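You operate a simulated robot arm through the tools that you are given. There is no shell and no other tool.

Carry out the task below with a simulated two-armed robot. There is one attempt and no reset: what you move stays moved.

TASK
Recharge the lowest bank to 330 bar, then switch the compressor off.
Fine: stop button first; leave the panel alone.

The check looks at the end state, three seconds after you hand in, the way a careful person would. Anything else that was tipped, shoved, dropped, spilled or broken makes it a failure.

THE ROBOT
Two 7-joint arms with two-finger parallel grippers on one trunk that stands fixed in place. Base frame: the origin is at the foot of the trunk, x ahead of it, y to its left, z up. Readings come in cm, rad, newtons and seconds.
The left shoulder is at [5, 16.8, 118.2], the right one opposite. With the tool pointing down near the work surface each hand reaches from about 20 to 66 cm from the base axis, measured 20 degrees to its own side. Payload 1.57 kg a hand.
The tool frame of a hand sits at the grasp point between the pads (the TCP): z along the fingers, y along the line on which they close. The tips reach 3 cm beyond it. Largest opening 8 cm; finger width 1.7, thickness 1.2; the body of the gripper, 4 by 8.2 cm, starts 8 cm behind the TCP.
Orientation is told as [roll, pitch, yaw] about the base's x, y, z axes, in that order, counted from this pose: with the fingers straight down and closing along the base's y, the tool's x points along the base's -x, its y along +y and its z along -z.

THE INTERFACE
- The arms move only by the tool nudge_tool. It takes "left_moves", "right_moves" or both (then of equal length, played together; a hand with none holds still); each is a list that holds one entry, the list of rows, each a list of 7 numbers: the finger opening in cm, from 0 to 8, then the shift along the tool's x, y, z in cm, then the turn, a rotation vector about the tool's x, y, z in rad. In form: [[[jaw, x, y, z, wx, wy, wz], ...]]. A call has 1 to 20 rows; each row shifts and turns the commanded pose from where the row before left it, along the tool's axes as they then stand. Each row takes 0.2 s and may step no farther than 5 cm and 0.15 rad from the row before; otherwise, or with a gripper value out of range, the whole call is refused. A pose out of reach is approached as far as the arm can. The call stops where the force on the tool passes 40 N (or 10 N more than at its start, if that is more) or the arm is blocked; 0.2 s more then pass. Each finger travels about 4.5 cm/s and halts on what it meets, pressing with about 29 N; the grip force reading is that of the motor and also rises with nothing between the fingers. The clock runs only during rows and for 0.2 s after the last one: add rows that do not move to give the fingers time. It gives the time, the measured TCP pose, the force on the tool (base axes), the opening and the grip force at its end, in the units of the frame above (readings bear some noise), with the torque about the TCP (base axes, N m) and any sound that the robot's microphone picked up.
- Cameras (640 x 400 px; columns grow to the right, rows downward): "scene" is now at [11.98, -1.7, 138.33]; the picture's right is [-0.30, -0.95, 0.00], its down [-0.65, 0.20, -0.73] and it looks along [0.70, -0.22, -0.68] (base axes); focal length 310 px, centre (320, 200). "left" rides on the left gripper at [7.2, 0.7, -12.2] in its tool frame; the picture's right is [-0.09, 1.00, 0.00], its down [-0.84, -0.08, -0.54] and it looks along [-0.54, -0.05, 0.84] (tool axes); focal length 238 px, centre (320, 200). "right" rides on the right gripper at [7.2, -0.7, -12.2] in its tool frame; the picture's right is [0.09, 1.00, 0.00], its down [-0.84, 0.08, -0.54] and it looks along [-0.54, 0.05, 0.84] (tool axes); focal length 238 px, centre (320, 200). There is no depth. A picture from a camera that has moved, and an enlarged one, comes with that camera's place and axes in the base frame and with its lens. The place of the scene camera against the robot may be out by one fixed shift of up to 1.2 cm in any direction.
- capture(camera): a new picture of that camera. No time passes.
- slide_trunk(by): slides the trunk up (or, below 0, down) by that many cm; the arms and the scene camera ride with it, the base frame stays. It gives what a move gives, with no picture.
- pan_tilt(pan, tilt): turns the head with the scene camera to pan (to the left, within 1.396 rad either way) and tilt (down, from -0.506 to 1.204), counted from straight ahead of the robot. It gives what a move gives.
- inspect(camera, box): a new picture of the part [left, top, right, bottom] of that camera's present view, enlarged. No time passes.
- hand_in(): hands the job in; it is judged then, once.

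Places have to be worked out from the pictures, the camera data and where the tool is seen. Open the grippers and draw the arms clear of the work before you hand the job in, unless the task says otherwise.

The tools are called after "Request:" by a JSON object that holds its "api" and its "payload". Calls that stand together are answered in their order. nudge_tool: Moves the arms, as the interface text tells. Its arguments: {"type":"object","properties":{"left_moves":{"type":"array"},"right_moves":{"type":"array"}},"required":[]} The other tools are called the same way: slide_trunk (by) slides the trunk up or down; pan_tilt (pan, tilt) turns the head that bears the scene camera; capture (camera) takes a picture; inspect (camera, box) takes an enlarged picture of a part of a camera's view; hand_in () hands the job in.

At the start:

```text
t: 0.0
left_position: [45.82, 12.07, 112.52]
left_tool_rot: [0.0, 0.0, -0.001]
left_contact_force: [-1.3, -0.3, 0.5]
left_wrist_torque: [0.03, -0.04, 0.0]
left_grip_width: 8.01
left_finger_force: 0.1
right_position: [45.92, -33.62, 111.52]
right_tool_rot: [0.0, 0.0, 0.0]
right_contact_force: [-0.3, -0.3, -0.1]
right_wrist_torque: [0.0, -0.01, 0.01]
right_grip_width: 8.0
right_finger_force: 0.0
trunk travel left (down, up): [-35.0, 9.3]
head pan, tilt: [-0.302, 0.75]
```

scene: 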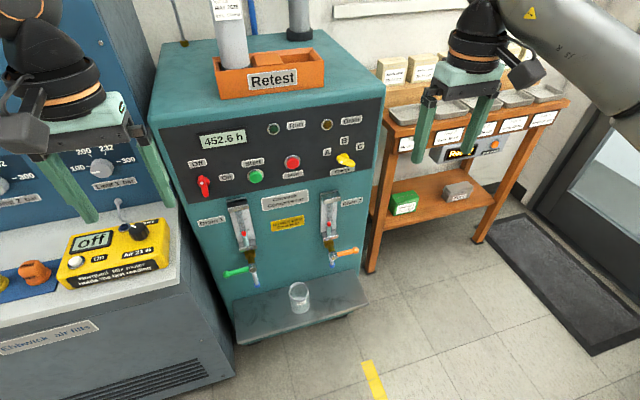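
right: 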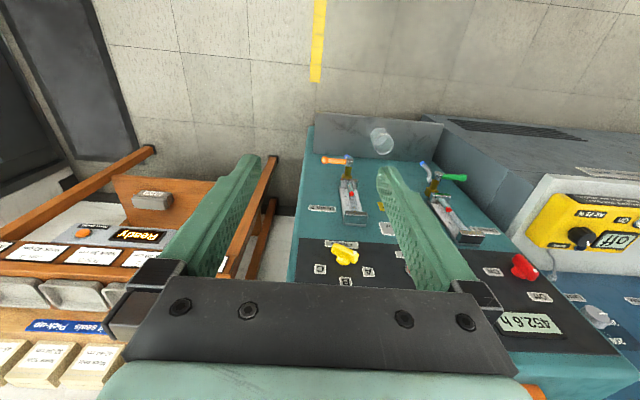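
left: 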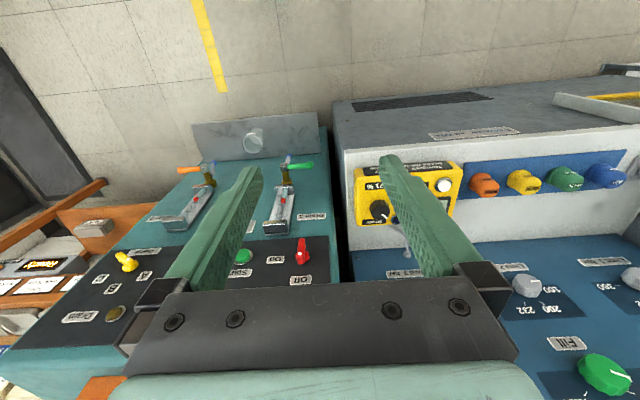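

I start by looking more closely at the scene: a compressor with a panel in the centre, a filling panel to the left and a bench at the right. I look to the left first to see the whole filling panel.

Request:
{"api": "pan_tilt", "payload": {"pan": 0.5, "tilt": 0.6}}

Request:
{"api": "capture", "payload": {"camera": "scene"}}

```text
t: 1.1
left_position: [45.91, 12.09, 112.51]
left_tool_rot: [0.002, -0.001, 0.001]
left_contact_force: [0.6, 0.0, -0.2]
left_wrist_torque: [0.01, 0.0, 0.01]
left_grip_width: 8.0
left_finger_force: 0.2
right_position: [45.91, -33.58, 111.5]
right_tool_rot: [0.0, -0.001, 0.001]
right_contact_force: [-1.3, 0.5, 0.4]
right_wrist_torque: [-0.01, -0.04, 0.0]
right_grip_width: 8.0
right_finger_force: 0.1
trunk travel left (down, up): [-35.0, 9.3]
head pan, tilt: [0.499, 0.6]
```

```text
taken
camera scene: at [11.83, 5.0, 139.62], right [0.48, -0.88, 0.0], down [-0.5, -0.27, -0.82], along [0.72, 0.39, -0.57], focal length 310 px, centre (320, 200)
```

scene: 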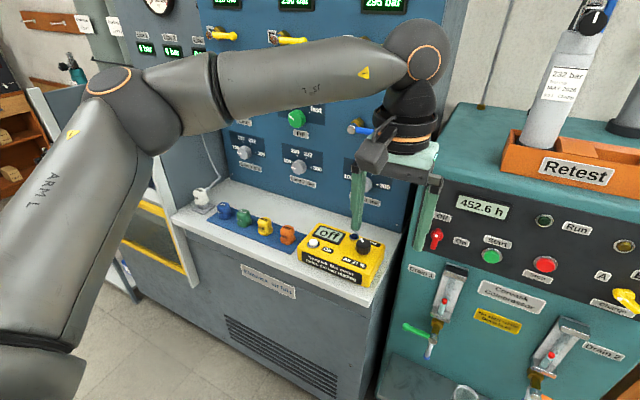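

The left panel has bank readouts and valves higher up; the arm hides part. I'll tilt up and look again.

Request:
{"api": "pan_tilt", "payload": {"pan": 0.35, "tilt": 0.15}}

Request:
{"api": "capture", "payload": {"camera": "scene"}}

```text
t: 2.0
left_position: [45.84, 11.92, 112.55]
left_tool_rot: [-0.002, -0.001, 0.0]
left_contact_force: [0.7, 0.4, 0.4]
left_wrist_torque: [0.02, -0.03, 0.01]
left_grip_width: 7.98
left_finger_force: 0.0
right_position: [45.82, -33.59, 111.59]
right_tool_rot: [0.001, 0.0, 0.0]
right_contact_force: [-0.6, -0.1, 0.3]
right_wrist_torque: [0.0, 0.07, -0.04]
right_grip_width: 8.01
right_finger_force: 0.0
trunk travel left (down, up): [-35.0, 9.3]
head pan, tilt: [0.351, 0.15]
```

```text
taken
camera scene: at [12.78, 3.96, 143.76], right [0.34, -0.94, 0.0], down [-0.14, -0.05, -0.99], along [0.93, 0.34, -0.15], focal length 310 px, centre (320, 200)
```

scene: 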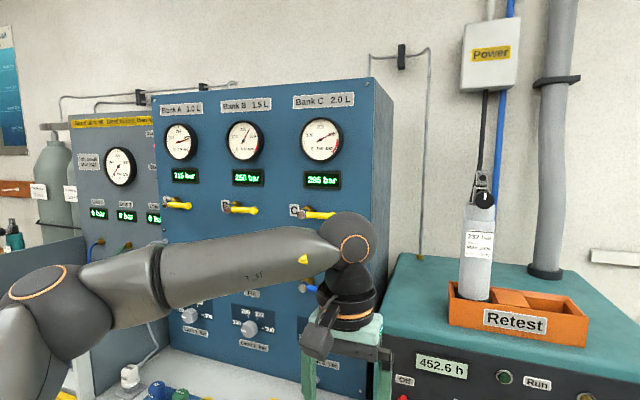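

Request:
{"api": "inspect", "payload": {"camera": "scene", "box": [140, 80, 380, 230]}}

Request:
{"api": "inspect", "payload": {"camera": "scene", "box": [0, 80, 240, 230]}}

Request:
{"api": "inspect", "payload": {"camera": "scene", "box": [400, 150, 640, 400]}}

```text
2.67 times, centred on (260, 155) of scene
camera zoom: at [12.78, 3.96, 143.76], right [0.34, -0.94, 0.0], down [-0.14, -0.05, -0.99], along [0.93, 0.34, -0.15], focal length 828 px, centre (480, 320)
```

zoom: 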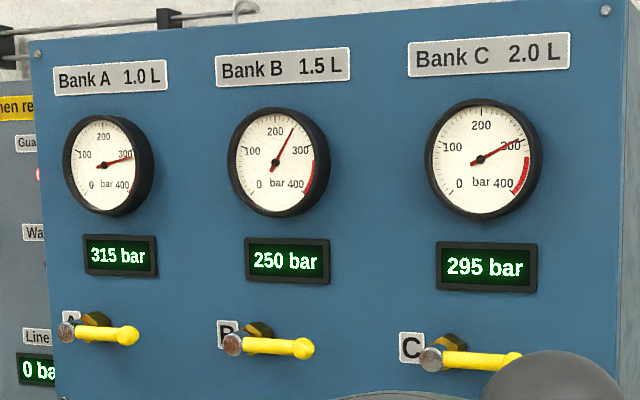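

```text
2.67 times, centred on (120, 155) of scene
camera zoom: at [12.78, 3.96, 143.76], right [0.34, -0.94, 0.0], down [-0.14, -0.05, -0.99], along [0.93, 0.34, -0.15], focal length 828 px, centre (853, 320)
```

zoom: 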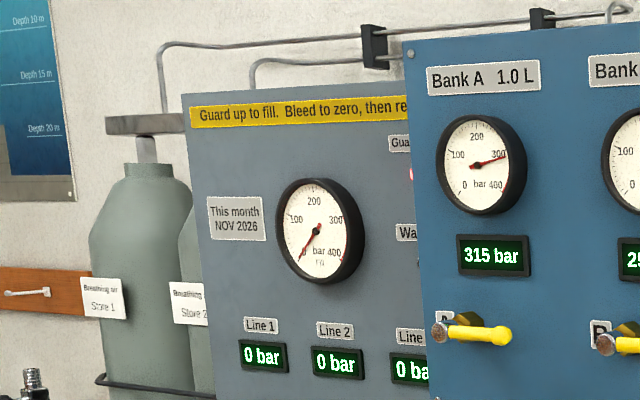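

```text
1.60 times, centred on (520, 275) of scene
camera zoom: at [12.78, 3.96, 143.76], right [0.34, -0.94, 0.0], down [-0.14, -0.05, -0.99], along [0.93, 0.34, -0.15], focal length 497 px, centre (0, 80)
```

zoom: 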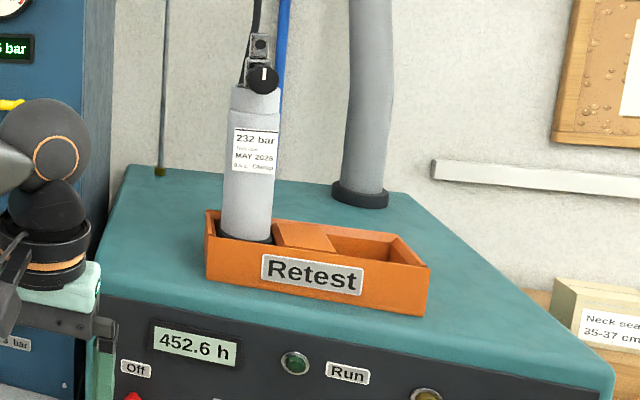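

Bank B, at 250 bar, is the lowest. Now I look at the compressor and at its labels.

Request:
{"api": "pan_tilt", "payload": {"pan": -0.15, "tilt": 0.75}}

Request:
{"api": "inspect", "payload": {"camera": "scene", "box": [160, 60, 400, 210]}}

Request:
{"api": "capture", "payload": {"camera": "scene"}}

Request:
{"api": "inspect", "payload": {"camera": "scene", "box": [160, 180, 400, 330]}}

```text
t: 3.0
left_position: [46.03, 12.05, 112.54]
left_tool_rot: [0.002, 0.001, 0.0]
left_contact_force: [-0.2, 0.7, -0.4]
left_wrist_torque: [-0.02, 0.01, 0.0]
left_grip_width: 7.98
left_finger_force: 0.1
right_position: [45.82, -33.62, 111.59]
right_tool_rot: [0.001, 0.0, 0.0]
right_contact_force: [-0.3, -0.4, -0.8]
right_wrist_torque: [0.01, 0.01, 0.01]
right_grip_width: 7.99
right_finger_force: 0.0
trunk travel left (down, up): [-35.0, 9.3]
head pan, tilt: [-0.15, 0.75]
```

```text
2.67 times, centred on (280, 135) of scene
camera zoom: at [12.27, -0.46, 138.34], right [-0.15, -0.99, 0.0], down [-0.67, 0.1, -0.73], along [0.72, -0.11, -0.68], focal length 828 px, centre (427, 373)
```

zoom: 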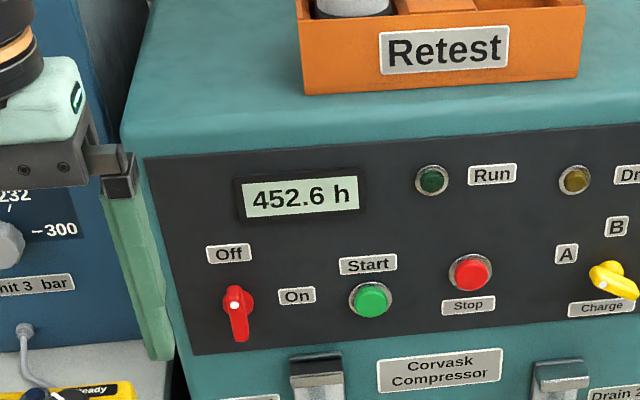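

```text
taken
camera scene: at [12.27, -0.46, 138.34], right [-0.15, -0.99, 0.0], down [-0.67, 0.1, -0.73], along [0.72, -0.11, -0.68], focal length 310 px, centre (320, 200)
```

scene: 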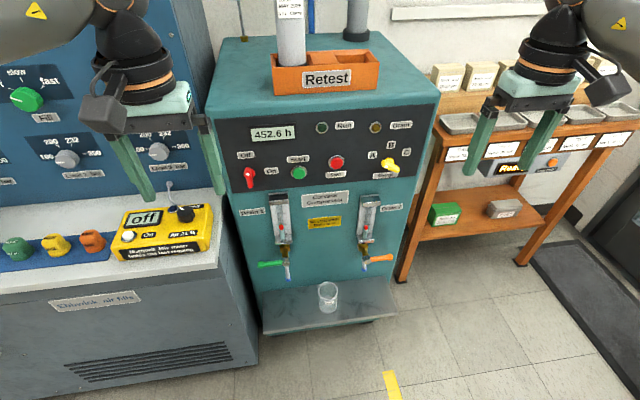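

```text
2.67 times, centred on (280, 255) of scene
camera zoom: at [12.27, -0.46, 138.34], right [-0.15, -0.99, 0.0], down [-0.67, 0.1, -0.73], along [0.72, -0.11, -0.68], focal length 828 px, centre (427, 53)
```

zoom: 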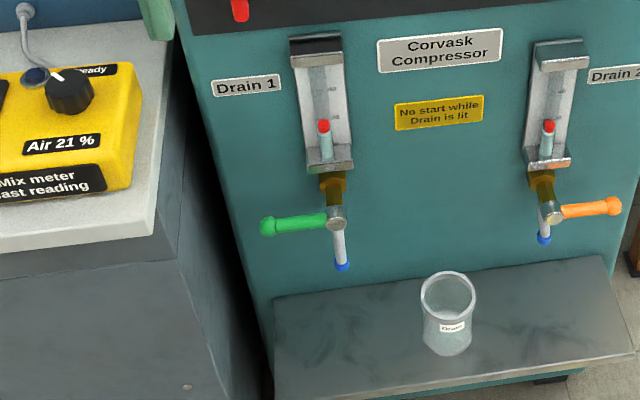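

The compressor has an Off/On rotary switch (red), Start and Stop buttons, a Charge selector A/B/C (yellow), and Run/Drain lamps. I zoom in on each one.

Request:
{"api": "inspect", "payload": {"camera": "scene", "box": [225, 120, 325, 190]}}

Request:
{"api": "inspect", "payload": {"camera": "scene", "box": [315, 110, 445, 190]}}

Request:
{"api": "inspect", "payload": {"camera": "scene", "box": [235, 185, 315, 285]}}

Request:
{"api": "inspect", "payload": {"camera": "scene", "box": [330, 185, 410, 285]}}

Request:
{"api": "inspect", "payload": {"camera": "scene", "box": [0, 150, 240, 320]}}

Request:
{"api": "inspect", "payload": {"camera": "scene", "box": [400, 60, 640, 230]}}

```text
5.71 times, centred on (275, 155) of scene
camera zoom: at [12.27, -0.46, 138.34], right [-0.15, -0.99, 0.0], down [-0.67, 0.1, -0.73], along [0.72, -0.11, -0.68], focal length 1774 px, centre (577, 457)
```

zoom: 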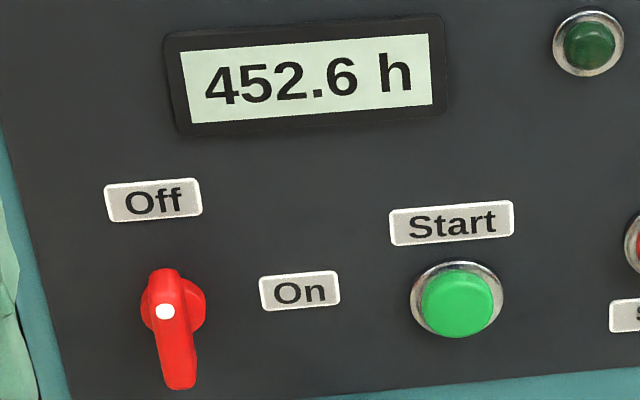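

```text
4.92 times, centred on (380, 150) of scene
camera zoom: at [12.27, -0.46, 138.34], right [-0.15, -0.99, 0.0], down [-0.67, 0.1, -0.73], along [0.72, -0.11, -0.68], focal length 1528 px, centre (25, 446)
```

zoom: 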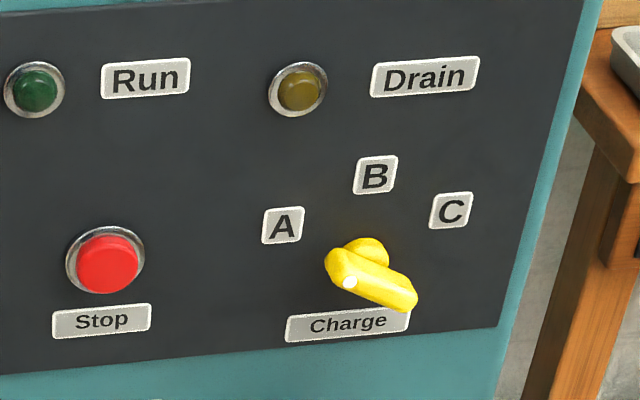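

```text
4.00 times, centred on (275, 235) of scene
camera zoom: at [12.27, -0.46, 138.34], right [-0.15, -0.99, 0.0], down [-0.67, 0.1, -0.73], along [0.72, -0.11, -0.68], focal length 1242 px, centre (500, 60)
```

zoom: 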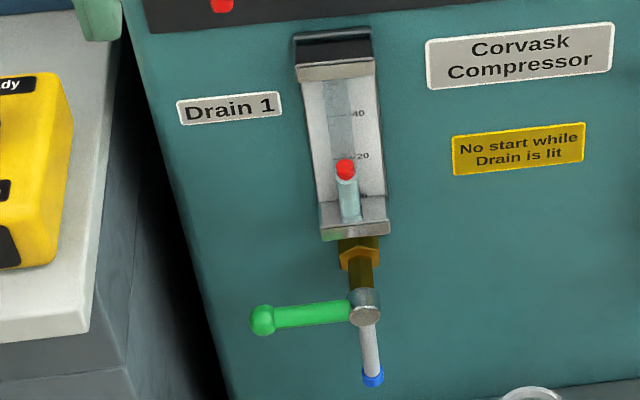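

```text
4.00 times, centred on (370, 235) of scene
camera zoom: at [12.27, -0.46, 138.34], right [-0.15, -0.99, 0.0], down [-0.67, 0.1, -0.73], along [0.72, -0.11, -0.68], focal length 1242 px, centre (120, 60)
```

zoom: 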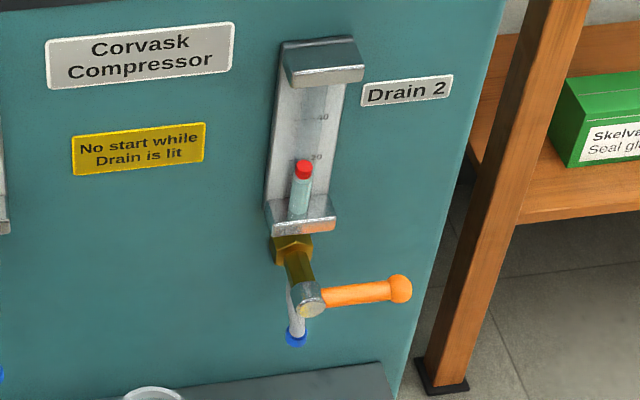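

```text
2.35 times, centred on (120, 235) of scene
camera zoom: at [12.27, -0.46, 138.34], right [-0.15, -0.99, 0.0], down [-0.67, 0.1, -0.73], along [0.72, -0.11, -0.68], focal length 730 px, centre (791, 118)
```

zoom: 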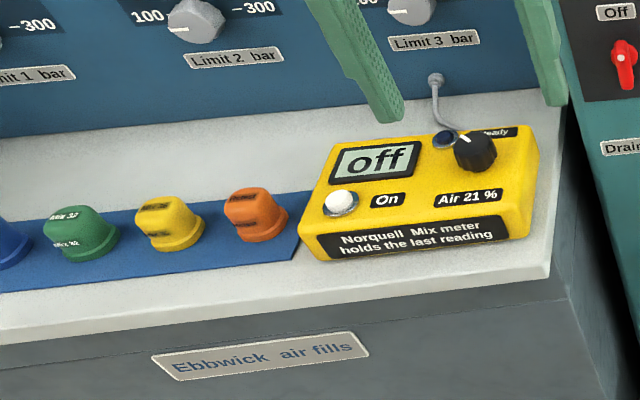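

```text
2.35 times, centred on (520, 145) of scene
camera zoom: at [12.27, -0.46, 138.34], right [-0.15, -0.99, 0.0], down [-0.67, 0.1, -0.73], along [0.72, -0.11, -0.68], focal length 730 px, centre (-151, 329)
```

zoom: 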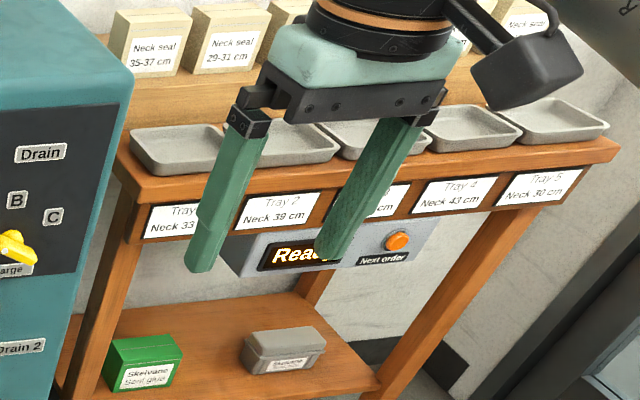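

The red switch's dot points up at Off, and the yellow selector's dot points at A. From both hand cameras I triangulate the red switch near (69.6, 6.5, 93) and the yellow selector near (69.4, -27, 93), so the face is close to parallel with the y axis. I turn the right hand to point ahead (about tool y) in place.

Request:
{"api": "nudge_tool", "payload": {"right_moves": [[[6, 0, 0, 0, 0, -0.1428, 0], [6, 0, 0, 0, 0, -0.1428, 0], [6, 0, 0, 0, 0, -0.1428, 0], [6, 0, 0, 0, 0, -0.1428, 0], [6, 0, 0, 0, 0, -0.1428, 0], [6, 0, 0, 0, 0, -0.1428, 0], [6, 0, 0, 0, 0, -0.1428, 0], [6, 0, 0, 0, 0, -0.1428, 0], [6, 0, 0, 0, 0, -0.1428, 0], [6, 0, 0, 0, 0, -0.1428, 0], [6, 0, 0, 0, 0, -0.1428, 0], [6, 0, 0, 0, 0, 0, 0]]]}}

Request:
{"api": "capture", "payload": {"camera": "right"}}

Request:
{"api": "capture", "payload": {"camera": "scene"}}

```text
t: 5.6
left_position: [45.85, 12.06, 112.61]
left_tool_rot: [0.0, -0.001, 0.0]
left_contact_force: [-0.3, -0.4, 0.1]
left_wrist_torque: [0.03, -0.01, 0.01]
left_grip_width: 8.02
left_finger_force: 0.1
right_position: [45.87, -33.68, 111.67]
right_tool_rot: [-0.001, -1.286, 0.0]
right_contact_force: [-0.7, 0.4, 0.7]
right_wrist_torque: [-0.02, 0.0, -0.03]
right_grip_width: 5.97
right_finger_force: 0.1
right hand out of reach, approached as far as the arm can: row 10, 11
trunk travel left (down, up): [-35.0, 9.3]
head pan, tilt: [-0.15, 0.75]
```

```text
taken
camera right: at [32.13, -34.26, 108.19], right [-0.03, 1.0, -0.09], down [-0.28, 0.08, 0.96], along [0.96, 0.05, 0.28], focal length 238 px, centre (320, 200)
```

right: 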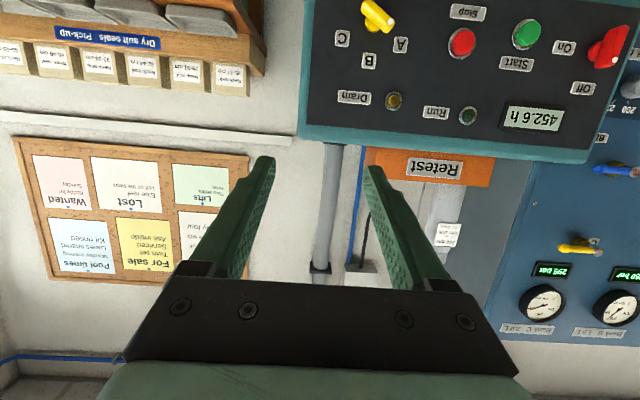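

```text
taken
camera scene: at [12.26, -0.47, 138.33], right [-0.15, -0.99, 0.0], down [-0.67, 0.1, -0.73], along [0.72, -0.11, -0.68], focal length 310 px, centre (320, 200)
```

scene: 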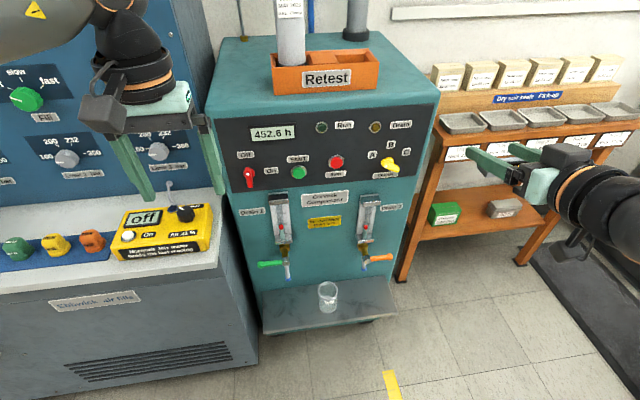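

The hand stopped at pitch -1.29, as it is too close in there to go further. I move it forward and then down toward a stand-off in front of the selector and see whether the pitch completes.

Request:
{"api": "nudge_tool", "payload": {"right_moves": [[[6, 0, 0, 4, 0, 0, 0], [6, 0, 0, 4, 0, 0, 0], [6, 3, 2, 0, 0, 0, 0], [6, 3, 2, 0, 0, 0, 0], [6, 3, 2, 0, 0, 0, 0], [6, 3, 0.6, 0, 0, 0, 0], [6, 3, 0, 0, 0, 0, 0], [6, 0, 0, 0, 0, 0, 0]]]}}

Request:
{"api": "capture", "payload": {"camera": "right"}}

Request:
{"api": "capture", "payload": {"camera": "scene"}}

```text
t: 7.4
left_position: [45.92, 12.01, 112.61]
left_tool_rot: [-0.003, 0.0, 0.001]
left_contact_force: [0.2, -0.4, 0.1]
left_wrist_torque: [0.01, -0.01, 0.02]
left_grip_width: 7.98
left_finger_force: 0.1
right_position: [50.73, -30.69, 100.49]
right_tool_rot: [0.014, -1.281, -0.002]
right_contact_force: [0.6, 0.3, -0.5]
right_wrist_torque: [-0.02, 0.01, -0.01]
right_grip_width: 5.99
right_finger_force: 0.1
right hand out of reach, approached as far as the arm can: row 4, 5, 6
trunk travel left (down, up): [-35.0, 9.3]
head pan, tilt: [-0.15, 0.75]
```

```text
taken
camera right: at [36.92, -31.4, 97.11], right [-0.04, 1.0, -0.08], down [-0.28, 0.07, 0.96], along [0.96, 0.06, 0.28], focal length 238 px, centre (320, 200)
```

right: 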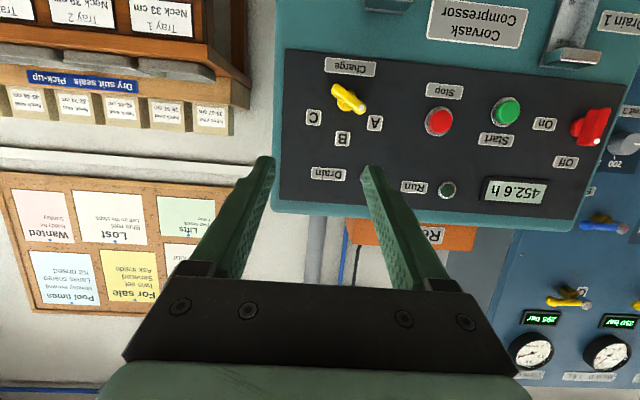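

```text
taken
camera scene: at [12.26, -0.48, 138.33], right [-0.15, -0.99, 0.0], down [-0.67, 0.1, -0.73], along [0.72, -0.11, -0.68], focal length 310 px, centre (320, 200)
```

scene: 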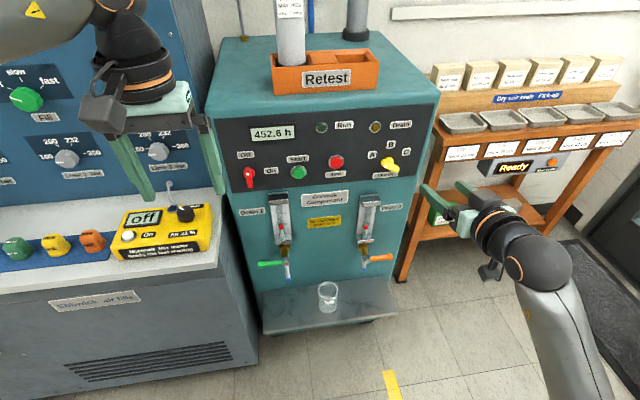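

The reach limit clipped some rows; I'm at (50.7, -30.7, 100.5) with pitch -1.28. The arm folds less farther out, so I push forward and then add the remaining pitch.

Request:
{"api": "nudge_tool", "payload": {"right_moves": [[[6, 0, 0, 3, 0, 0, 0], [6, 0, 0, 3, 0, 0, 0], [6, 0, 0, 0, 0, -0.1, 0], [6, 0, 0, 0, 0, -0.1, 0], [6, 0, 0, 0, 0, -0.09, 0], [6, 0, 0, 0, 0, 0, 0]]]}}

Request:
{"api": "capture", "payload": {"camera": "scene"}}

```text
t: 8.8
left_position: [45.89, 12.08, 112.49]
left_tool_rot: [0.0, -0.002, 0.001]
left_contact_force: [-0.1, -0.4, 0.1]
left_wrist_torque: [0.0, -0.02, 0.0]
left_grip_width: 7.99
left_finger_force: 0.0
right_position: [50.7, -31.01, 100.57]
right_tool_rot: [0.06, -1.419, -0.038]
right_contact_force: [-0.4, -0.1, 0.4]
right_wrist_torque: [0.02, 0.0, 0.02]
right_grip_width: 5.96
right_finger_force: 0.1
right hand out of reach, approached as far as the arm can: row 1, 2, 3, 4, 5
trunk travel left (down, up): [-35.0, 9.3]
head pan, tilt: [-0.15, 0.75]
```

```text
taken
camera scene: at [12.27, -0.46, 138.33], right [-0.15, -0.99, 0.0], down [-0.67, 0.1, -0.73], along [0.72, -0.11, -0.68], focal length 310 px, centre (320, 200)
```

scene: 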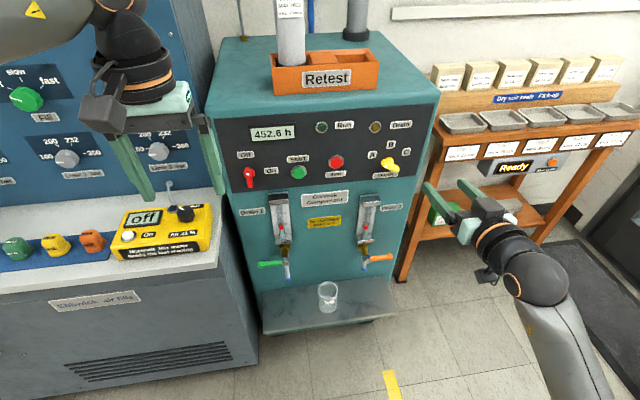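

Forward motion was refused by the arm's present posture, a joint limit rather than stretch. I pitch back, move farther out in the easier attitude, and pitch again there.

Request:
{"api": "nudge_tool", "payload": {"right_moves": [[[6, 0, 0, 0, 0, 0.15, 0], [6, 0, 0, 0, 0, 0.15, 0], [6, 0, 0, 0, 0, 0.15, 0], [6, 0, 0, 0, 0, 0.15, 0], [6, -2, 0, 2.2, 0, 0, 0], [6, -2, 0, 2.2, 0, 0, 0], [6, -2, 0, 2.2, 0, 0, 0], [6, 0, 0, 0, 0, 0, 0]]]}}

Request:
{"api": "capture", "payload": {"camera": "scene"}}

```text
t: 10.6
left_position: [45.85, 12.04, 112.56]
left_tool_rot: [0.0, -0.001, 0.0]
left_contact_force: [0.4, 1.0, -1.1]
left_wrist_torque: [0.0, 0.03, -0.03]
left_grip_width: 8.01
left_finger_force: 0.1
right_position: [59.56, -30.81, 100.48]
right_tool_rot: [0.008, -0.82, 0.009]
right_contact_force: [-0.5, -0.1, -0.7]
right_wrist_torque: [0.0, 0.01, 0.0]
right_grip_width: 6.01
right_finger_force: 0.1
trunk travel left (down, up): [-35.0, 9.3]
head pan, tilt: [-0.15, 0.75]
```

```text
taken
camera scene: at [12.26, -0.47, 138.34], right [-0.15, -0.99, 0.0], down [-0.67, 0.1, -0.73], along [0.72, -0.11, -0.68], focal length 310 px, centre (320, 200)
```

scene: 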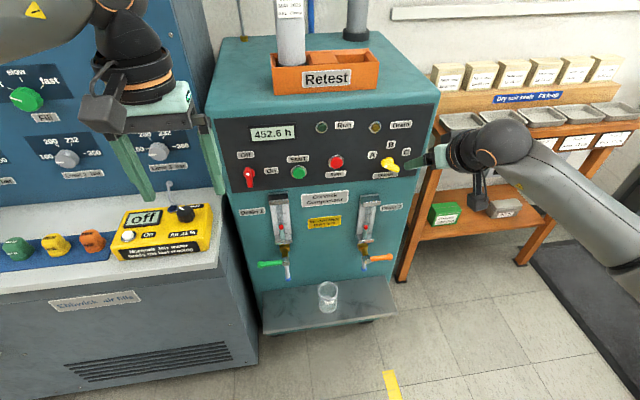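

At (59.6, -30.8, 100.5) with pitch -0.82 and no limits met. Now I pitch the rest of the way here.

Request:
{"api": "nudge_tool", "payload": {"right_moves": [[[6, 0, 0, 0, 0, -0.15, 0], [6, 0, 0, 0, 0, -0.15, 0], [6, 0, 0, 0, 0, -0.15, 0], [6, 0, 0, 0, 0, -0.15, 0], [6, 0, 0, 0, 0, -0.15, 0], [6, 0, 0, 0, 0, 0, 0]]]}}

Request:
{"api": "capture", "payload": {"camera": "scene"}}

Request:
{"api": "capture", "payload": {"camera": "right"}}

```text
t: 12.0
left_position: [45.84, 12.1, 112.53]
left_tool_rot: [0.001, 0.001, 0.0]
left_contact_force: [-0.6, -0.5, -0.6]
left_wrist_torque: [-0.02, 0.01, 0.0]
left_grip_width: 7.99
left_finger_force: 0.0
right_position: [59.23, -32.89, 100.45]
right_tool_rot: [1.562, -1.562, -1.54]
right_contact_force: [0.3, -0.5, -1.1]
right_wrist_torque: [0.03, 0.02, -0.03]
right_grip_width: 5.97
right_finger_force: 0.0
right hand out of reach, approached as far as the arm can: row 3, 4, 5
trunk travel left (down, up): [-35.0, 9.3]
head pan, tilt: [-0.15, 0.75]
```

```text
taken
camera scene: at [12.25, -0.48, 138.33], right [-0.15, -0.99, 0.0], down [-0.67, 0.1, -0.73], along [0.72, -0.11, -0.68], focal length 310 px, centre (320, 200)
```

scene: 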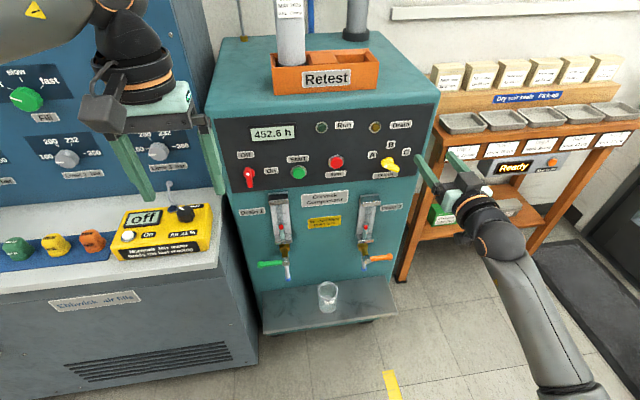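

```text
taken
camera right: at [47.14, -33.68, 93.23], right [-0.02, 1.0, -0.08], down [-0.54, 0.06, 0.84], along [0.84, 0.06, 0.54], focal length 238 px, centre (320, 200)
```

right: 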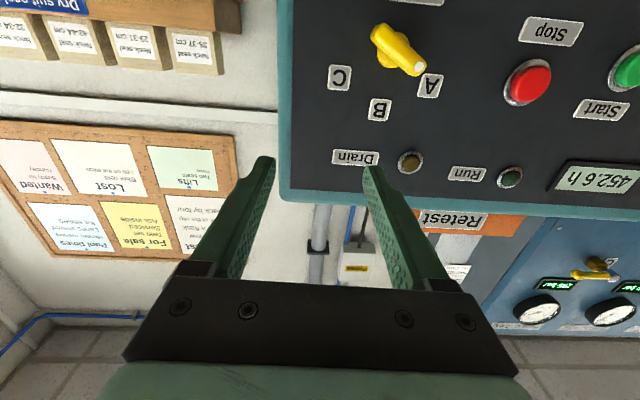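

The hand now points at the panel (tool z along +x). The panel plane comes out near x = 72, and the selector axis near y = -27, z = 93. I move sideways toward it and roll the hand by -60° to match the bar pointing at A.

Request:
{"api": "nudge_tool", "payload": {"right_moves": [[[5, 1, 1.5, 0, 0, 0, 0], [5, 1, 1.5, 0, 0, 0, 0], [5, 1, 1.5, 0, 0, 0, 0], [5, 1, 1.4, 0, 0, 0, 0], [5, 0, 0, 0, 0, 0, 0]]]}}

```text
t: 13.2
left_position: [45.8, 12.15, 112.49]
left_tool_rot: [0.0, 0.0, 0.0]
left_contact_force: [0.5, 0.9, -0.4]
left_wrist_torque: [-0.02, 0.0, 0.01]
left_grip_width: 8.0
left_finger_force: 0.0
right_position: [59.28, -33.06, 97.29]
right_tool_rot: [1.426, -1.559, -1.401]
right_contact_force: [0.0, -0.1, -0.1]
right_wrist_torque: [-0.01, 0.02, 0.04]
right_grip_width: 4.98
right_finger_force: 0.1
right hand out of reach, approached as far as the arm can: row 1, 2, 3, 4
trunk travel left (down, up): [-35.0, 9.3]
head pan, tilt: [-0.15, 0.75]
```

Sideways motion is blocked by a joint limit, only the downward part went through. I test whether rolling the hand by -60°, which I need anyway, frees it.

Request:
{"api": "nudge_tool", "payload": {"right_moves": [[[5, 0, 0, 0, 0, 0, -0.15], [5, 0, 0, 0, 0, 0, -0.15], [5, 0, 0, 0, 0, 0, -0.15], [5, 0, 0, 0, 0, 0, -0.15], [5, 0, 0, 0, 0, 0, 0]]]}}

Request:
{"api": "capture", "payload": {"camera": "scene"}}

```text
t: 14.4
left_position: [45.87, 12.06, 112.58]
left_tool_rot: [0.001, 0.0, -0.001]
left_contact_force: [0.4, 0.2, 0.7]
left_wrist_torque: [-0.02, 0.01, -0.01]
left_grip_width: 8.0
left_finger_force: 0.1
right_position: [59.87, -44.58, 103.73]
right_tool_rot: [-1.538, -0.988, 1.581]
right_contact_force: [0.8, 0.0, 0.4]
right_wrist_torque: [0.01, -0.03, 0.02]
right_grip_width: 5.0
right_finger_force: 0.1
right hand out of reach, approached as far as the arm can: row 1, 2, 3, 4
trunk travel left (down, up): [-35.0, 9.3]
head pan, tilt: [-0.15, 0.75]
```

```text
taken
camera scene: at [12.27, -0.48, 138.33], right [-0.15, -0.99, 0.0], down [-0.67, 0.1, -0.73], along [0.72, -0.11, -0.68], focal length 310 px, centre (320, 200)
```

scene: 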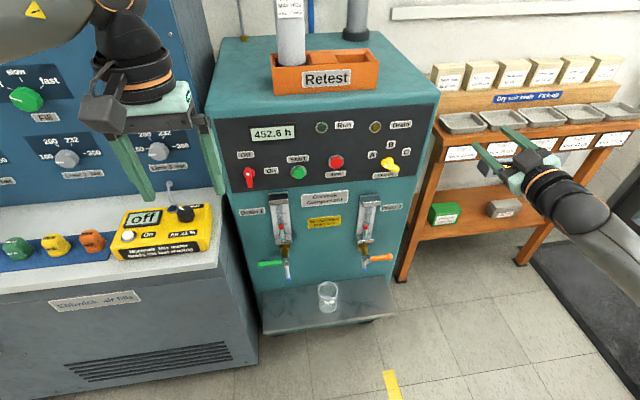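

Rolling negative pushes toward a wrist limit (the hand drifted to y = -44.6). Rolling the other way should bring the wrist to mid-range, so I roll +1.5 rad here and watch for limits.

Request:
{"api": "nudge_tool", "payload": {"right_moves": [[[5, 0, 0, 0, 0, 0, 0.15], [5, 0, 0, 0, 0, 0, 0.15], [5, 0, 0, 0, 0, 0, 0.15], [5, 0, 0, 0, 0, 0, 0.15], [5, 0, 0, 0, 0, 0, 0.15], [5, 0, 0, 0, 0, 0, 0.15], [5, 0, 0, 0, 0, 0, 0.15], [5, 0, 0, 0, 0, 0, 0.15], [5, 0, 0, 0, 0, 0, 0.15], [5, 0, 0, 0, 0, 0, 0.15], [5, 0, 0, 0, 0, 0, 0]]]}}

Request:
{"api": "capture", "payload": {"camera": "scene"}}

```text
t: 16.8
left_position: [45.73, 11.93, 112.49]
left_tool_rot: [0.0, 0.002, 0.001]
left_contact_force: [-0.5, 0.7, -0.1]
left_wrist_torque: [-0.01, 0.0, 0.02]
left_grip_width: 8.0
left_finger_force: 0.1
right_position: [59.9, -44.43, 103.62]
right_tool_rot: [1.571, -0.66, -1.555]
right_contact_force: [0.0, 1.5, 0.8]
right_wrist_torque: [-0.01, 0.02, -0.03]
right_grip_width: 5.02
right_finger_force: 0.1
trunk travel left (down, up): [-35.0, 9.3]
head pan, tilt: [-0.15, 0.75]
```

```text
taken
camera scene: at [12.26, -0.47, 138.33], right [-0.15, -0.99, 0.0], down [-0.67, 0.1, -0.73], along [0.72, -0.11, -0.68], focal length 310 px, centre (320, 200)
```

scene: 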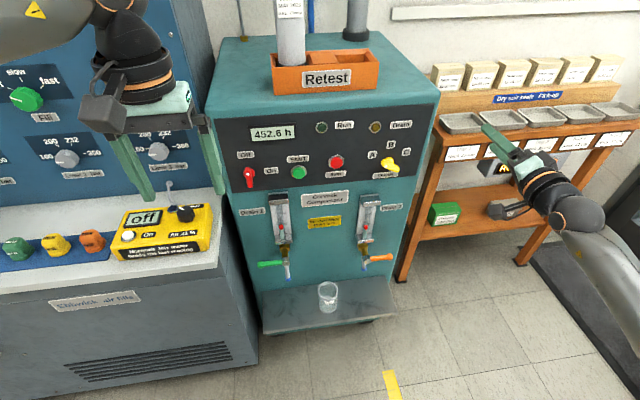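

No limits that way. I go on rolling to +120° (same finger line as -60°), still off to the right of the compressor.

Request:
{"api": "nudge_tool", "payload": {"right_moves": [[[5, 0, 0, 0, 0, 0, 0.149], [5, 0, 0, 0, 0, 0, 0.149], [5, 0, 0, 0, 0, 0, 0.149], [5, 0, 0, 0, 0, 0, 0.149], [5, 0, 0, 0, 0, 0, 0.149], [5, 0, 0, 0, 0, 0, 0.149], [5, 0, 0, 0, 0, 0, 0.149], [5, 0, 0, 0, 0, 0, 0.149], [5, 0, 0, 0, 0, 0, 0]]]}}

Request:
{"api": "capture", "payload": {"camera": "right"}}

```text
t: 18.8
left_position: [45.79, 12.09, 112.51]
left_tool_rot: [-0.001, 0.001, -0.002]
left_contact_force: [0.9, 0.3, -0.3]
left_wrist_torque: [0.0, 0.02, 0.03]
left_grip_width: 7.99
left_finger_force: 0.0
right_position: [59.88, -44.45, 103.66]
right_tool_rot: [1.571, 0.531, -1.556]
right_contact_force: [0.3, 0.3, -0.4]
right_wrist_torque: [0.0, -0.01, 0.03]
right_grip_width: 5.0
right_finger_force: 0.1
trunk travel left (down, up): [-35.0, 9.3]
head pan, tilt: [-0.15, 0.75]
```

```text
taken
camera right: at [47.54, -38.02, 106.75], right [0.01, -0.42, 0.91], down [-0.53, -0.77, -0.36], along [0.85, -0.48, -0.23], focal length 238 px, centre (320, 200)
```

right: 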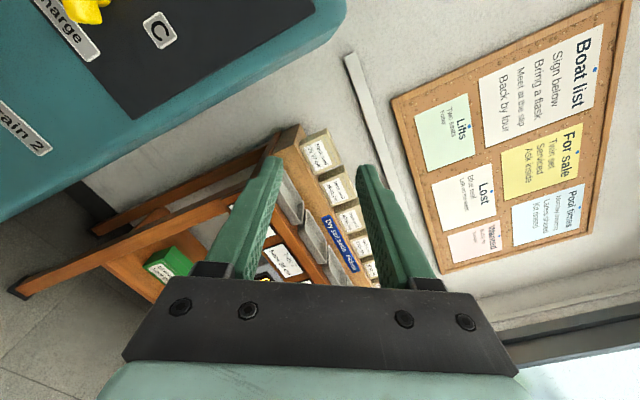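

The hand is rolled to +120° at (59.9, -44.4, 103.7), tool z along +x. Now I move it across to stand in front of the selector, keeping x = 60, well clear of the face.

Request:
{"api": "nudge_tool", "payload": {"right_moves": [[[5, 1.608, -3.003, 0, 0, 0, 0], [5, 1.608, -3.003, 0, 0, 0, 0], [5, 1.608, -3.003, 0, 0, 0, 0], [5, 1.608, -3.003, 0, 0, 0, 0], [5, 1.608, -3.003, 0, 0, 0, 0], [5, 1.608, -3.003, 0, 0, 0, 0], [5, 0, 0, 0, 0, 0, 0]]]}}

Request:
{"api": "capture", "payload": {"camera": "right"}}

Request:
{"api": "capture", "payload": {"camera": "scene"}}

```text
t: 20.4
left_position: [45.85, 12.05, 112.5]
left_tool_rot: [-0.001, 0.001, -0.001]
left_contact_force: [-0.1, -0.2, -0.4]
left_wrist_torque: [0.02, 0.03, 0.0]
left_grip_width: 8.02
left_finger_force: 0.1
right_position: [59.29, -27.13, 93.12]
right_tool_rot: [1.572, 0.526, -1.555]
right_contact_force: [1.1, 0.5, 0.1]
right_wrist_torque: [-0.01, 0.0, -0.02]
right_grip_width: 5.02
right_finger_force: 0.0
trunk travel left (down, up): [-35.0, 9.3]
head pan, tilt: [-0.15, 0.75]
```

```text
taken
camera right: at [47.07, -20.68, 96.19], right [0.01, -0.42, 0.91], down [-0.53, -0.77, -0.35], along [0.85, -0.48, -0.23], focal length 238 px, centre (320, 200)
```

right: 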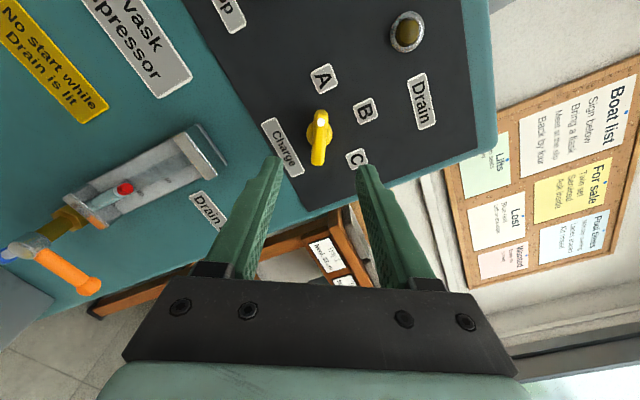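

```text
taken
camera scene: at [12.26, -0.47, 138.33], right [-0.15, -0.99, 0.0], down [-0.67, 0.1, -0.73], along [0.72, -0.11, -0.68], focal length 310 px, centre (320, 200)
```

scene: 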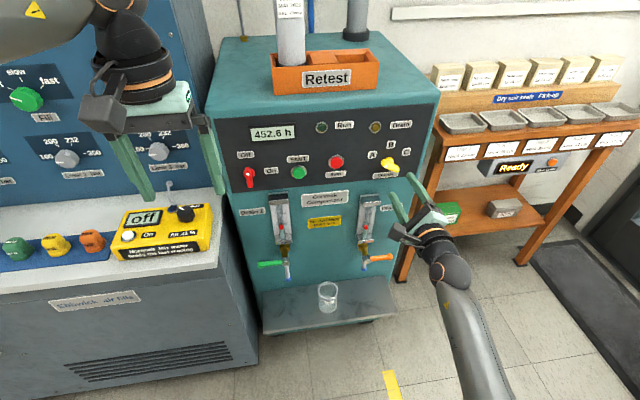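

The bar sits centred between the fingers in the hand's picture (column ~319, my axis predicted at (320,138)). I advance 6 cm and check again.

Request:
{"api": "nudge_tool", "payload": {"right_moves": [[[5, 0, 0, 2, 0, 0, 0], [5, 0, 0, 2, 0, 0, 0], [5, 0, 0, 2, 0, 0, 0], [5, 0, 0, 0, 0, 0, 0]]]}}

Request:
{"api": "capture", "payload": {"camera": "right"}}

Request:
{"api": "inspect", "payload": {"camera": "scene", "box": [340, 110, 500, 230]}}

```text
t: 21.4
left_position: [45.89, 12.0, 112.73]
left_tool_rot: [0.001, 0.0, 0.0]
left_contact_force: [-0.1, -0.6, -0.7]
left_wrist_torque: [-0.01, 0.0, -0.03]
left_grip_width: 8.02
left_finger_force: 0.0
right_position: [65.52, -26.82, 92.88]
right_tool_rot: [1.57, 0.528, -1.555]
right_contact_force: [0.3, 0.7, 0.3]
right_wrist_torque: [0.01, 0.0, 0.01]
right_grip_width: 5.0
right_finger_force: 0.0
trunk travel left (down, up): [-35.0, 9.3]
head pan, tilt: [-0.15, 0.75]
```

```text
taken
camera right: at [53.32, -20.52, 96.08], right [0.01, -0.42, 0.91], down [-0.53, -0.77, -0.35], along [0.85, -0.48, -0.23], focal length 238 px, centre (320, 200)
```

right: 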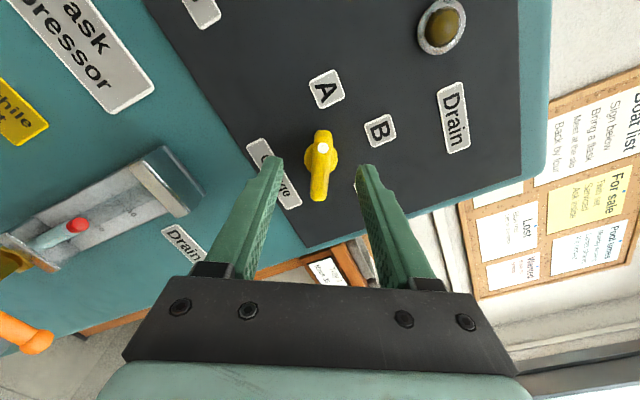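

```text
3.33 times, centred on (420, 170) of scene
camera zoom: at [12.26, -0.47, 138.33], right [-0.15, -0.99, 0.0], down [-0.67, 0.1, -0.73], along [0.72, -0.11, -0.68], focal length 1035 px, centre (-13, 300)
```

zoom: 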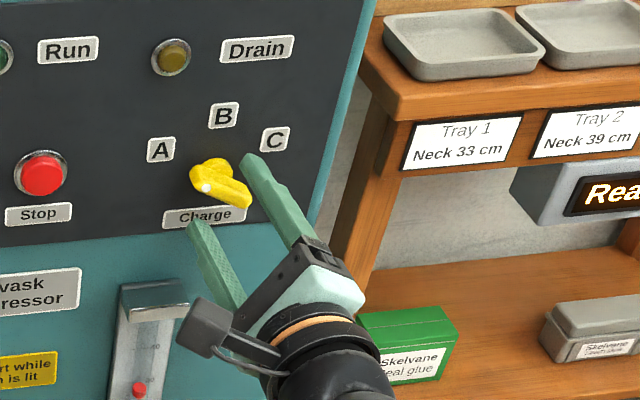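

The bar stays centred as I approach. I advance 2 cm more so the tips straddle it, then close gently on it.

Request:
{"api": "nudge_tool", "payload": {"right_moves": [[[5, 0, 0, 1, 0, 0, 0], [5, 0, 0, 1, 0, 0, 0], [5, 0, 0, 0, 0, 0, 0]]]}}

Request:
{"api": "capture", "payload": {"camera": "right"}}

Request:
{"api": "inspect", "payload": {"camera": "scene", "box": [340, 110, 500, 230]}}

```text
t: 22.2
left_position: [45.81, 12.08, 112.51]
left_tool_rot: [-0.001, 0.001, 0.0]
left_contact_force: [0.1, 0.6, 0.0]
left_wrist_torque: [-0.01, -0.01, 0.0]
left_grip_width: 7.95
left_finger_force: 0.1
right_position: [67.61, -26.78, 92.93]
right_tool_rot: [1.572, 0.528, -1.555]
right_contact_force: [0.6, 0.4, 0.8]
right_wrist_torque: [-0.02, 0.02, 0.01]
right_grip_width: 4.97
right_finger_force: 0.1
trunk travel left (down, up): [-35.0, 9.3]
head pan, tilt: [-0.15, 0.75]
```

```text
taken
camera right: at [55.34, -20.5, 96.06], right [0.01, -0.42, 0.91], down [-0.53, -0.77, -0.35], along [0.85, -0.48, -0.23], focal length 238 px, centre (320, 200)
```

right: 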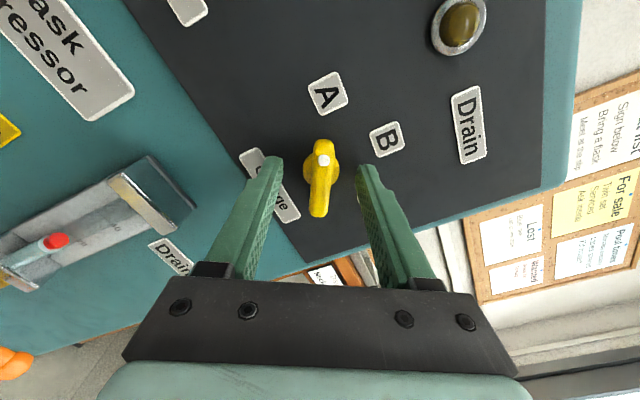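

```text
3.33 times, centred on (420, 170) of scene
camera zoom: at [12.26, -0.47, 138.33], right [-0.15, -0.99, 0.0], down [-0.67, 0.1, -0.73], along [0.72, -0.11, -0.68], focal length 1035 px, centre (-13, 300)
```

zoom: 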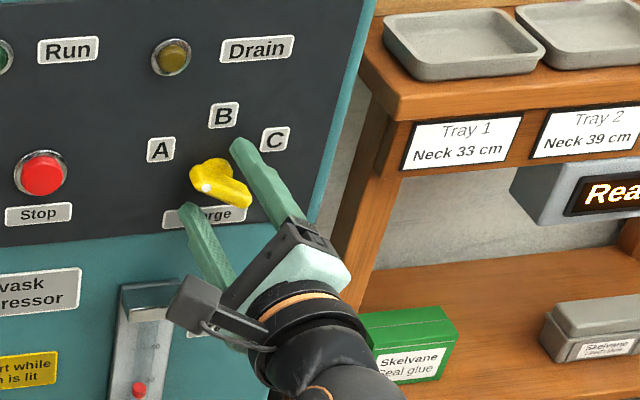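

The tips now straddle the bar on both sides and nothing is touched yet. I close on it.

Request:
{"api": "nudge_tool", "payload": {"right_moves": [[[3, 0, 0, 0.3, 0, 0, 0], [1.5, 0, 0, 0, 0, 0, 0], [0.5, 0, 0, 0, 0, 0, 0], [0.5, 0, 0, 0, 0, 0, 0], [0.5, 0, 0, 0, 0, 0, 0]]]}}

Request:
{"api": "capture", "payload": {"camera": "right"}}

```text
t: 23.4
left_position: [45.85, 11.96, 112.54]
left_tool_rot: [0.0, -0.001, 0.001]
left_contact_force: [-1.0, -0.1, 0.1]
left_wrist_torque: [0.0, 0.01, 0.02]
left_grip_width: 8.03
left_finger_force: 0.1
right_position: [67.96, -26.87, 93.06]
right_tool_rot: [1.573, 0.527, -1.556]
right_contact_force: [1.9, -1.2, 1.2]
right_wrist_torque: [-0.01, -0.59, -0.31]
right_grip_width: 1.25
right_finger_force: 29.7
trunk travel left (down, up): [-35.0, 9.3]
head pan, tilt: [-0.15, 0.75]
```

```text
taken
camera right: at [55.64, -20.52, 96.1], right [0.01, -0.42, 0.91], down [-0.53, -0.77, -0.36], along [0.85, -0.48, -0.23], focal length 238 px, centre (320, 200)
```

right: 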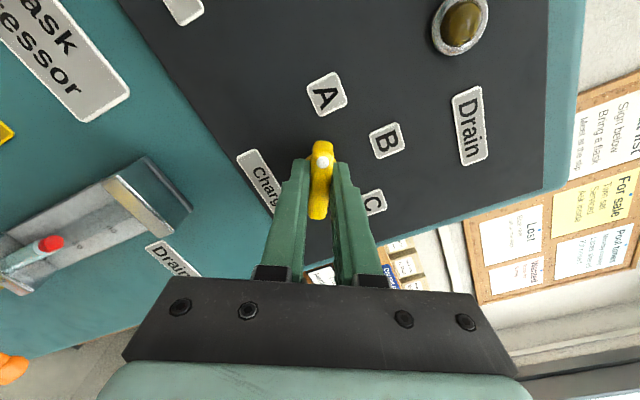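

Gripped at 1.25 cm. I turn the selector +60° (clockwise as seen from the front) from A to B.

Request:
{"api": "nudge_tool", "payload": {"right_moves": [[[0.5, 0, 0, 0, 0, 0, 0.105], [0.5, 0, 0, 0, 0, 0, 0.105], [0.5, 0, 0, 0, 0, 0, 0.105], [0.5, 0, 0, 0, 0, 0, 0.105], [0.5, 0, 0, 0, 0, 0, 0.105], [0.5, 0, 0, 0, 0, 0, 0.105], [0.5, 0, 0, 0, 0, 0, 0.105], [0.5, 0, 0, 0, 0, 0, 0.105], [0.5, 0, 0, 0, 0, 0, 0.105], [0.5, 0, 0, 0, 0, 0, 0.105], [0.5, 0, 0, 0, 0, 0, 0]]]}}

Request:
{"api": "capture", "payload": {"camera": "right"}}

Request:
{"api": "inspect", "payload": {"camera": "scene", "box": [340, 110, 500, 230]}}

```text
t: 25.8
left_position: [45.88, 11.93, 112.62]
left_tool_rot: [0.0, 0.001, 0.0]
left_contact_force: [-0.4, -0.3, 0.6]
left_wrist_torque: [-0.01, 0.01, 0.03]
left_grip_width: 8.01
left_finger_force: 0.2
right_position: [67.77, -26.97, 93.12]
right_tool_rot: [-1.869, 1.56, 1.283]
right_contact_force: [14.1, -8.2, 9.3]
right_wrist_torque: [-0.01, -0.15, -0.76]
right_grip_width: 1.28
right_finger_force: 30.0
trunk travel left (down, up): [-35.0, 9.3]
head pan, tilt: [-0.15, 0.75]
```

```text
taken
camera right: at [55.7, -26.53, 100.29], right [0.01, -1.0, 0.08], down [-0.54, -0.08, -0.84], along [0.84, -0.03, -0.54], focal length 238 px, centre (320, 200)
```

right: 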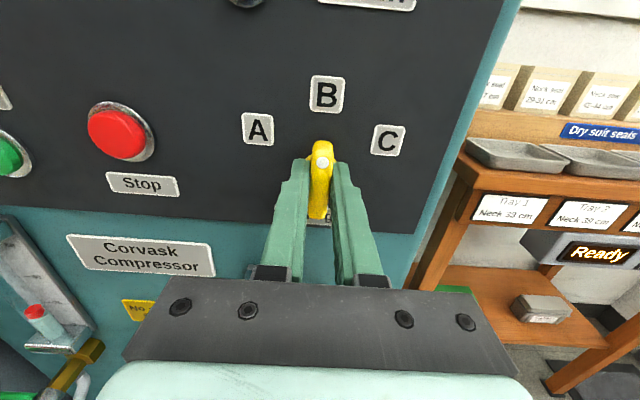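

```text
3.33 times, centred on (420, 170) of scene
camera zoom: at [12.31, -0.52, 138.34], right [-0.15, -0.99, 0.0], down [-0.67, 0.1, -0.73], along [0.72, -0.11, -0.68], focal length 1035 px, centre (-13, 300)
```

zoom: 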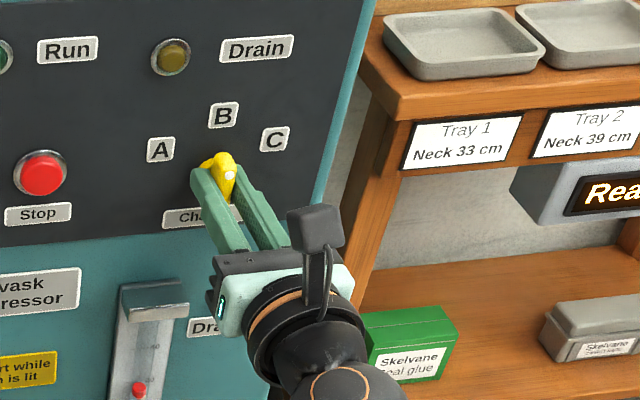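

The selector now points at B. I open the fingers and back straight off.

Request:
{"api": "nudge_tool", "payload": {"right_moves": [[[4, 0, 0, 0, 0, 0, 0], [4, 0, 0, 0, 0, 0, 0], [4, 0, 0, -0.3, 0, 0, 0], [4, 0, 0, -2, 0, 0, 0], [4, 0, 0, -3, 0, 0, 0], [4, 0, 0, -3, 0, 0, 0], [4, 0, 0, 0, 0, 0, 0]]]}}

Request:
{"api": "capture", "payload": {"camera": "right"}}

Request:
{"api": "inspect", "payload": {"camera": "right", "box": [200, 0, 440, 200]}}

```text
t: 27.2
left_position: [45.81, 12.12, 112.67]
left_tool_rot: [0.0, 0.001, 0.001]
left_contact_force: [-0.5, -0.6, -0.2]
left_wrist_torque: [-0.01, 0.0, -0.03]
left_grip_width: 8.0
left_finger_force: 0.0
right_position: [65.21, -29.14, 104.23]
right_tool_rot: [2.923, 1.378, -0.223]
right_contact_force: [0.2, -0.3, 0.4]
right_wrist_torque: [-0.05, 0.01, 0.01]
right_grip_width: 3.99
right_finger_force: 0.0
trunk travel left (down, up): [-35.0, 9.3]
head pan, tilt: [-0.15, 0.75]
stopped in row 6 (right hand): the arm was blocked; the commanded pose is now the measured one
```

```text
taken
camera right: at [51.85, -28.13, 108.94], right [-0.03, -0.99, 0.13], down [-0.38, -0.11, -0.92], along [0.93, -0.07, -0.37], focal length 238 px, centre (320, 200)
```

right: 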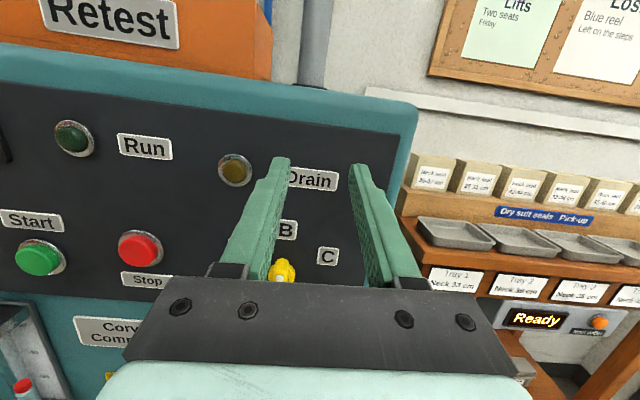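

```text
2.00 times, centred on (320, 100) of right
camera zoom: at [51.85, -28.13, 108.94], right [-0.03, -0.99, 0.13], down [-0.38, -0.11, -0.92], along [0.93, -0.07, -0.37], focal length 477 px, centre (320, 400)
```

zoom: 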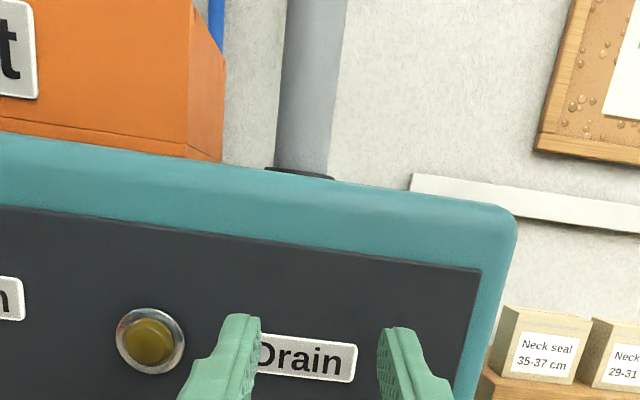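

The hand rose to z = 104 during the backing move and the arm reported being blocked, so I check the scene for what happened before moving further.

Request:
{"api": "capture", "payload": {"camera": "scene"}}

Request:
{"api": "inspect", "payload": {"camera": "scene", "box": [320, 100, 480, 220]}}

```text
taken
camera scene: at [12.27, -0.48, 138.33], right [-0.15, -0.99, 0.0], down [-0.67, 0.1, -0.73], along [0.72, -0.11, -0.68], focal length 310 px, centre (320, 200)
```

scene: 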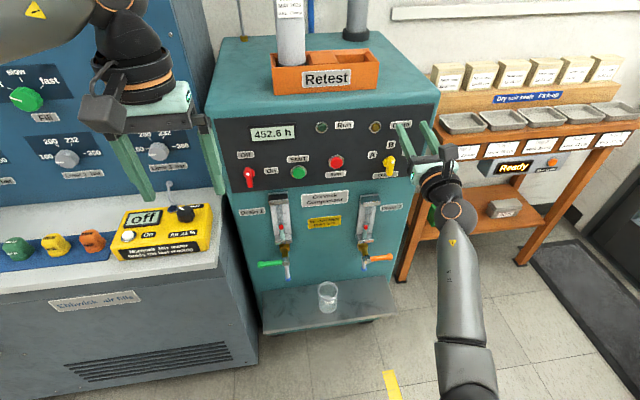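

```text
3.33 times, centred on (400, 160) of scene
camera zoom: at [12.27, -0.48, 138.33], right [-0.15, -0.99, 0.0], down [-0.67, 0.1, -0.73], along [0.72, -0.11, -0.68], focal length 1035 px, centre (53, 333)
```

zoom: 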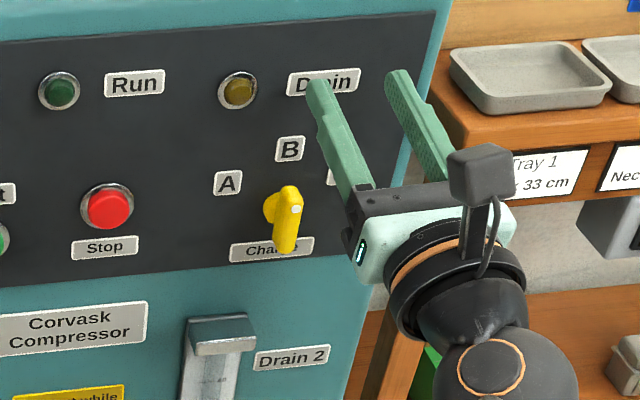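

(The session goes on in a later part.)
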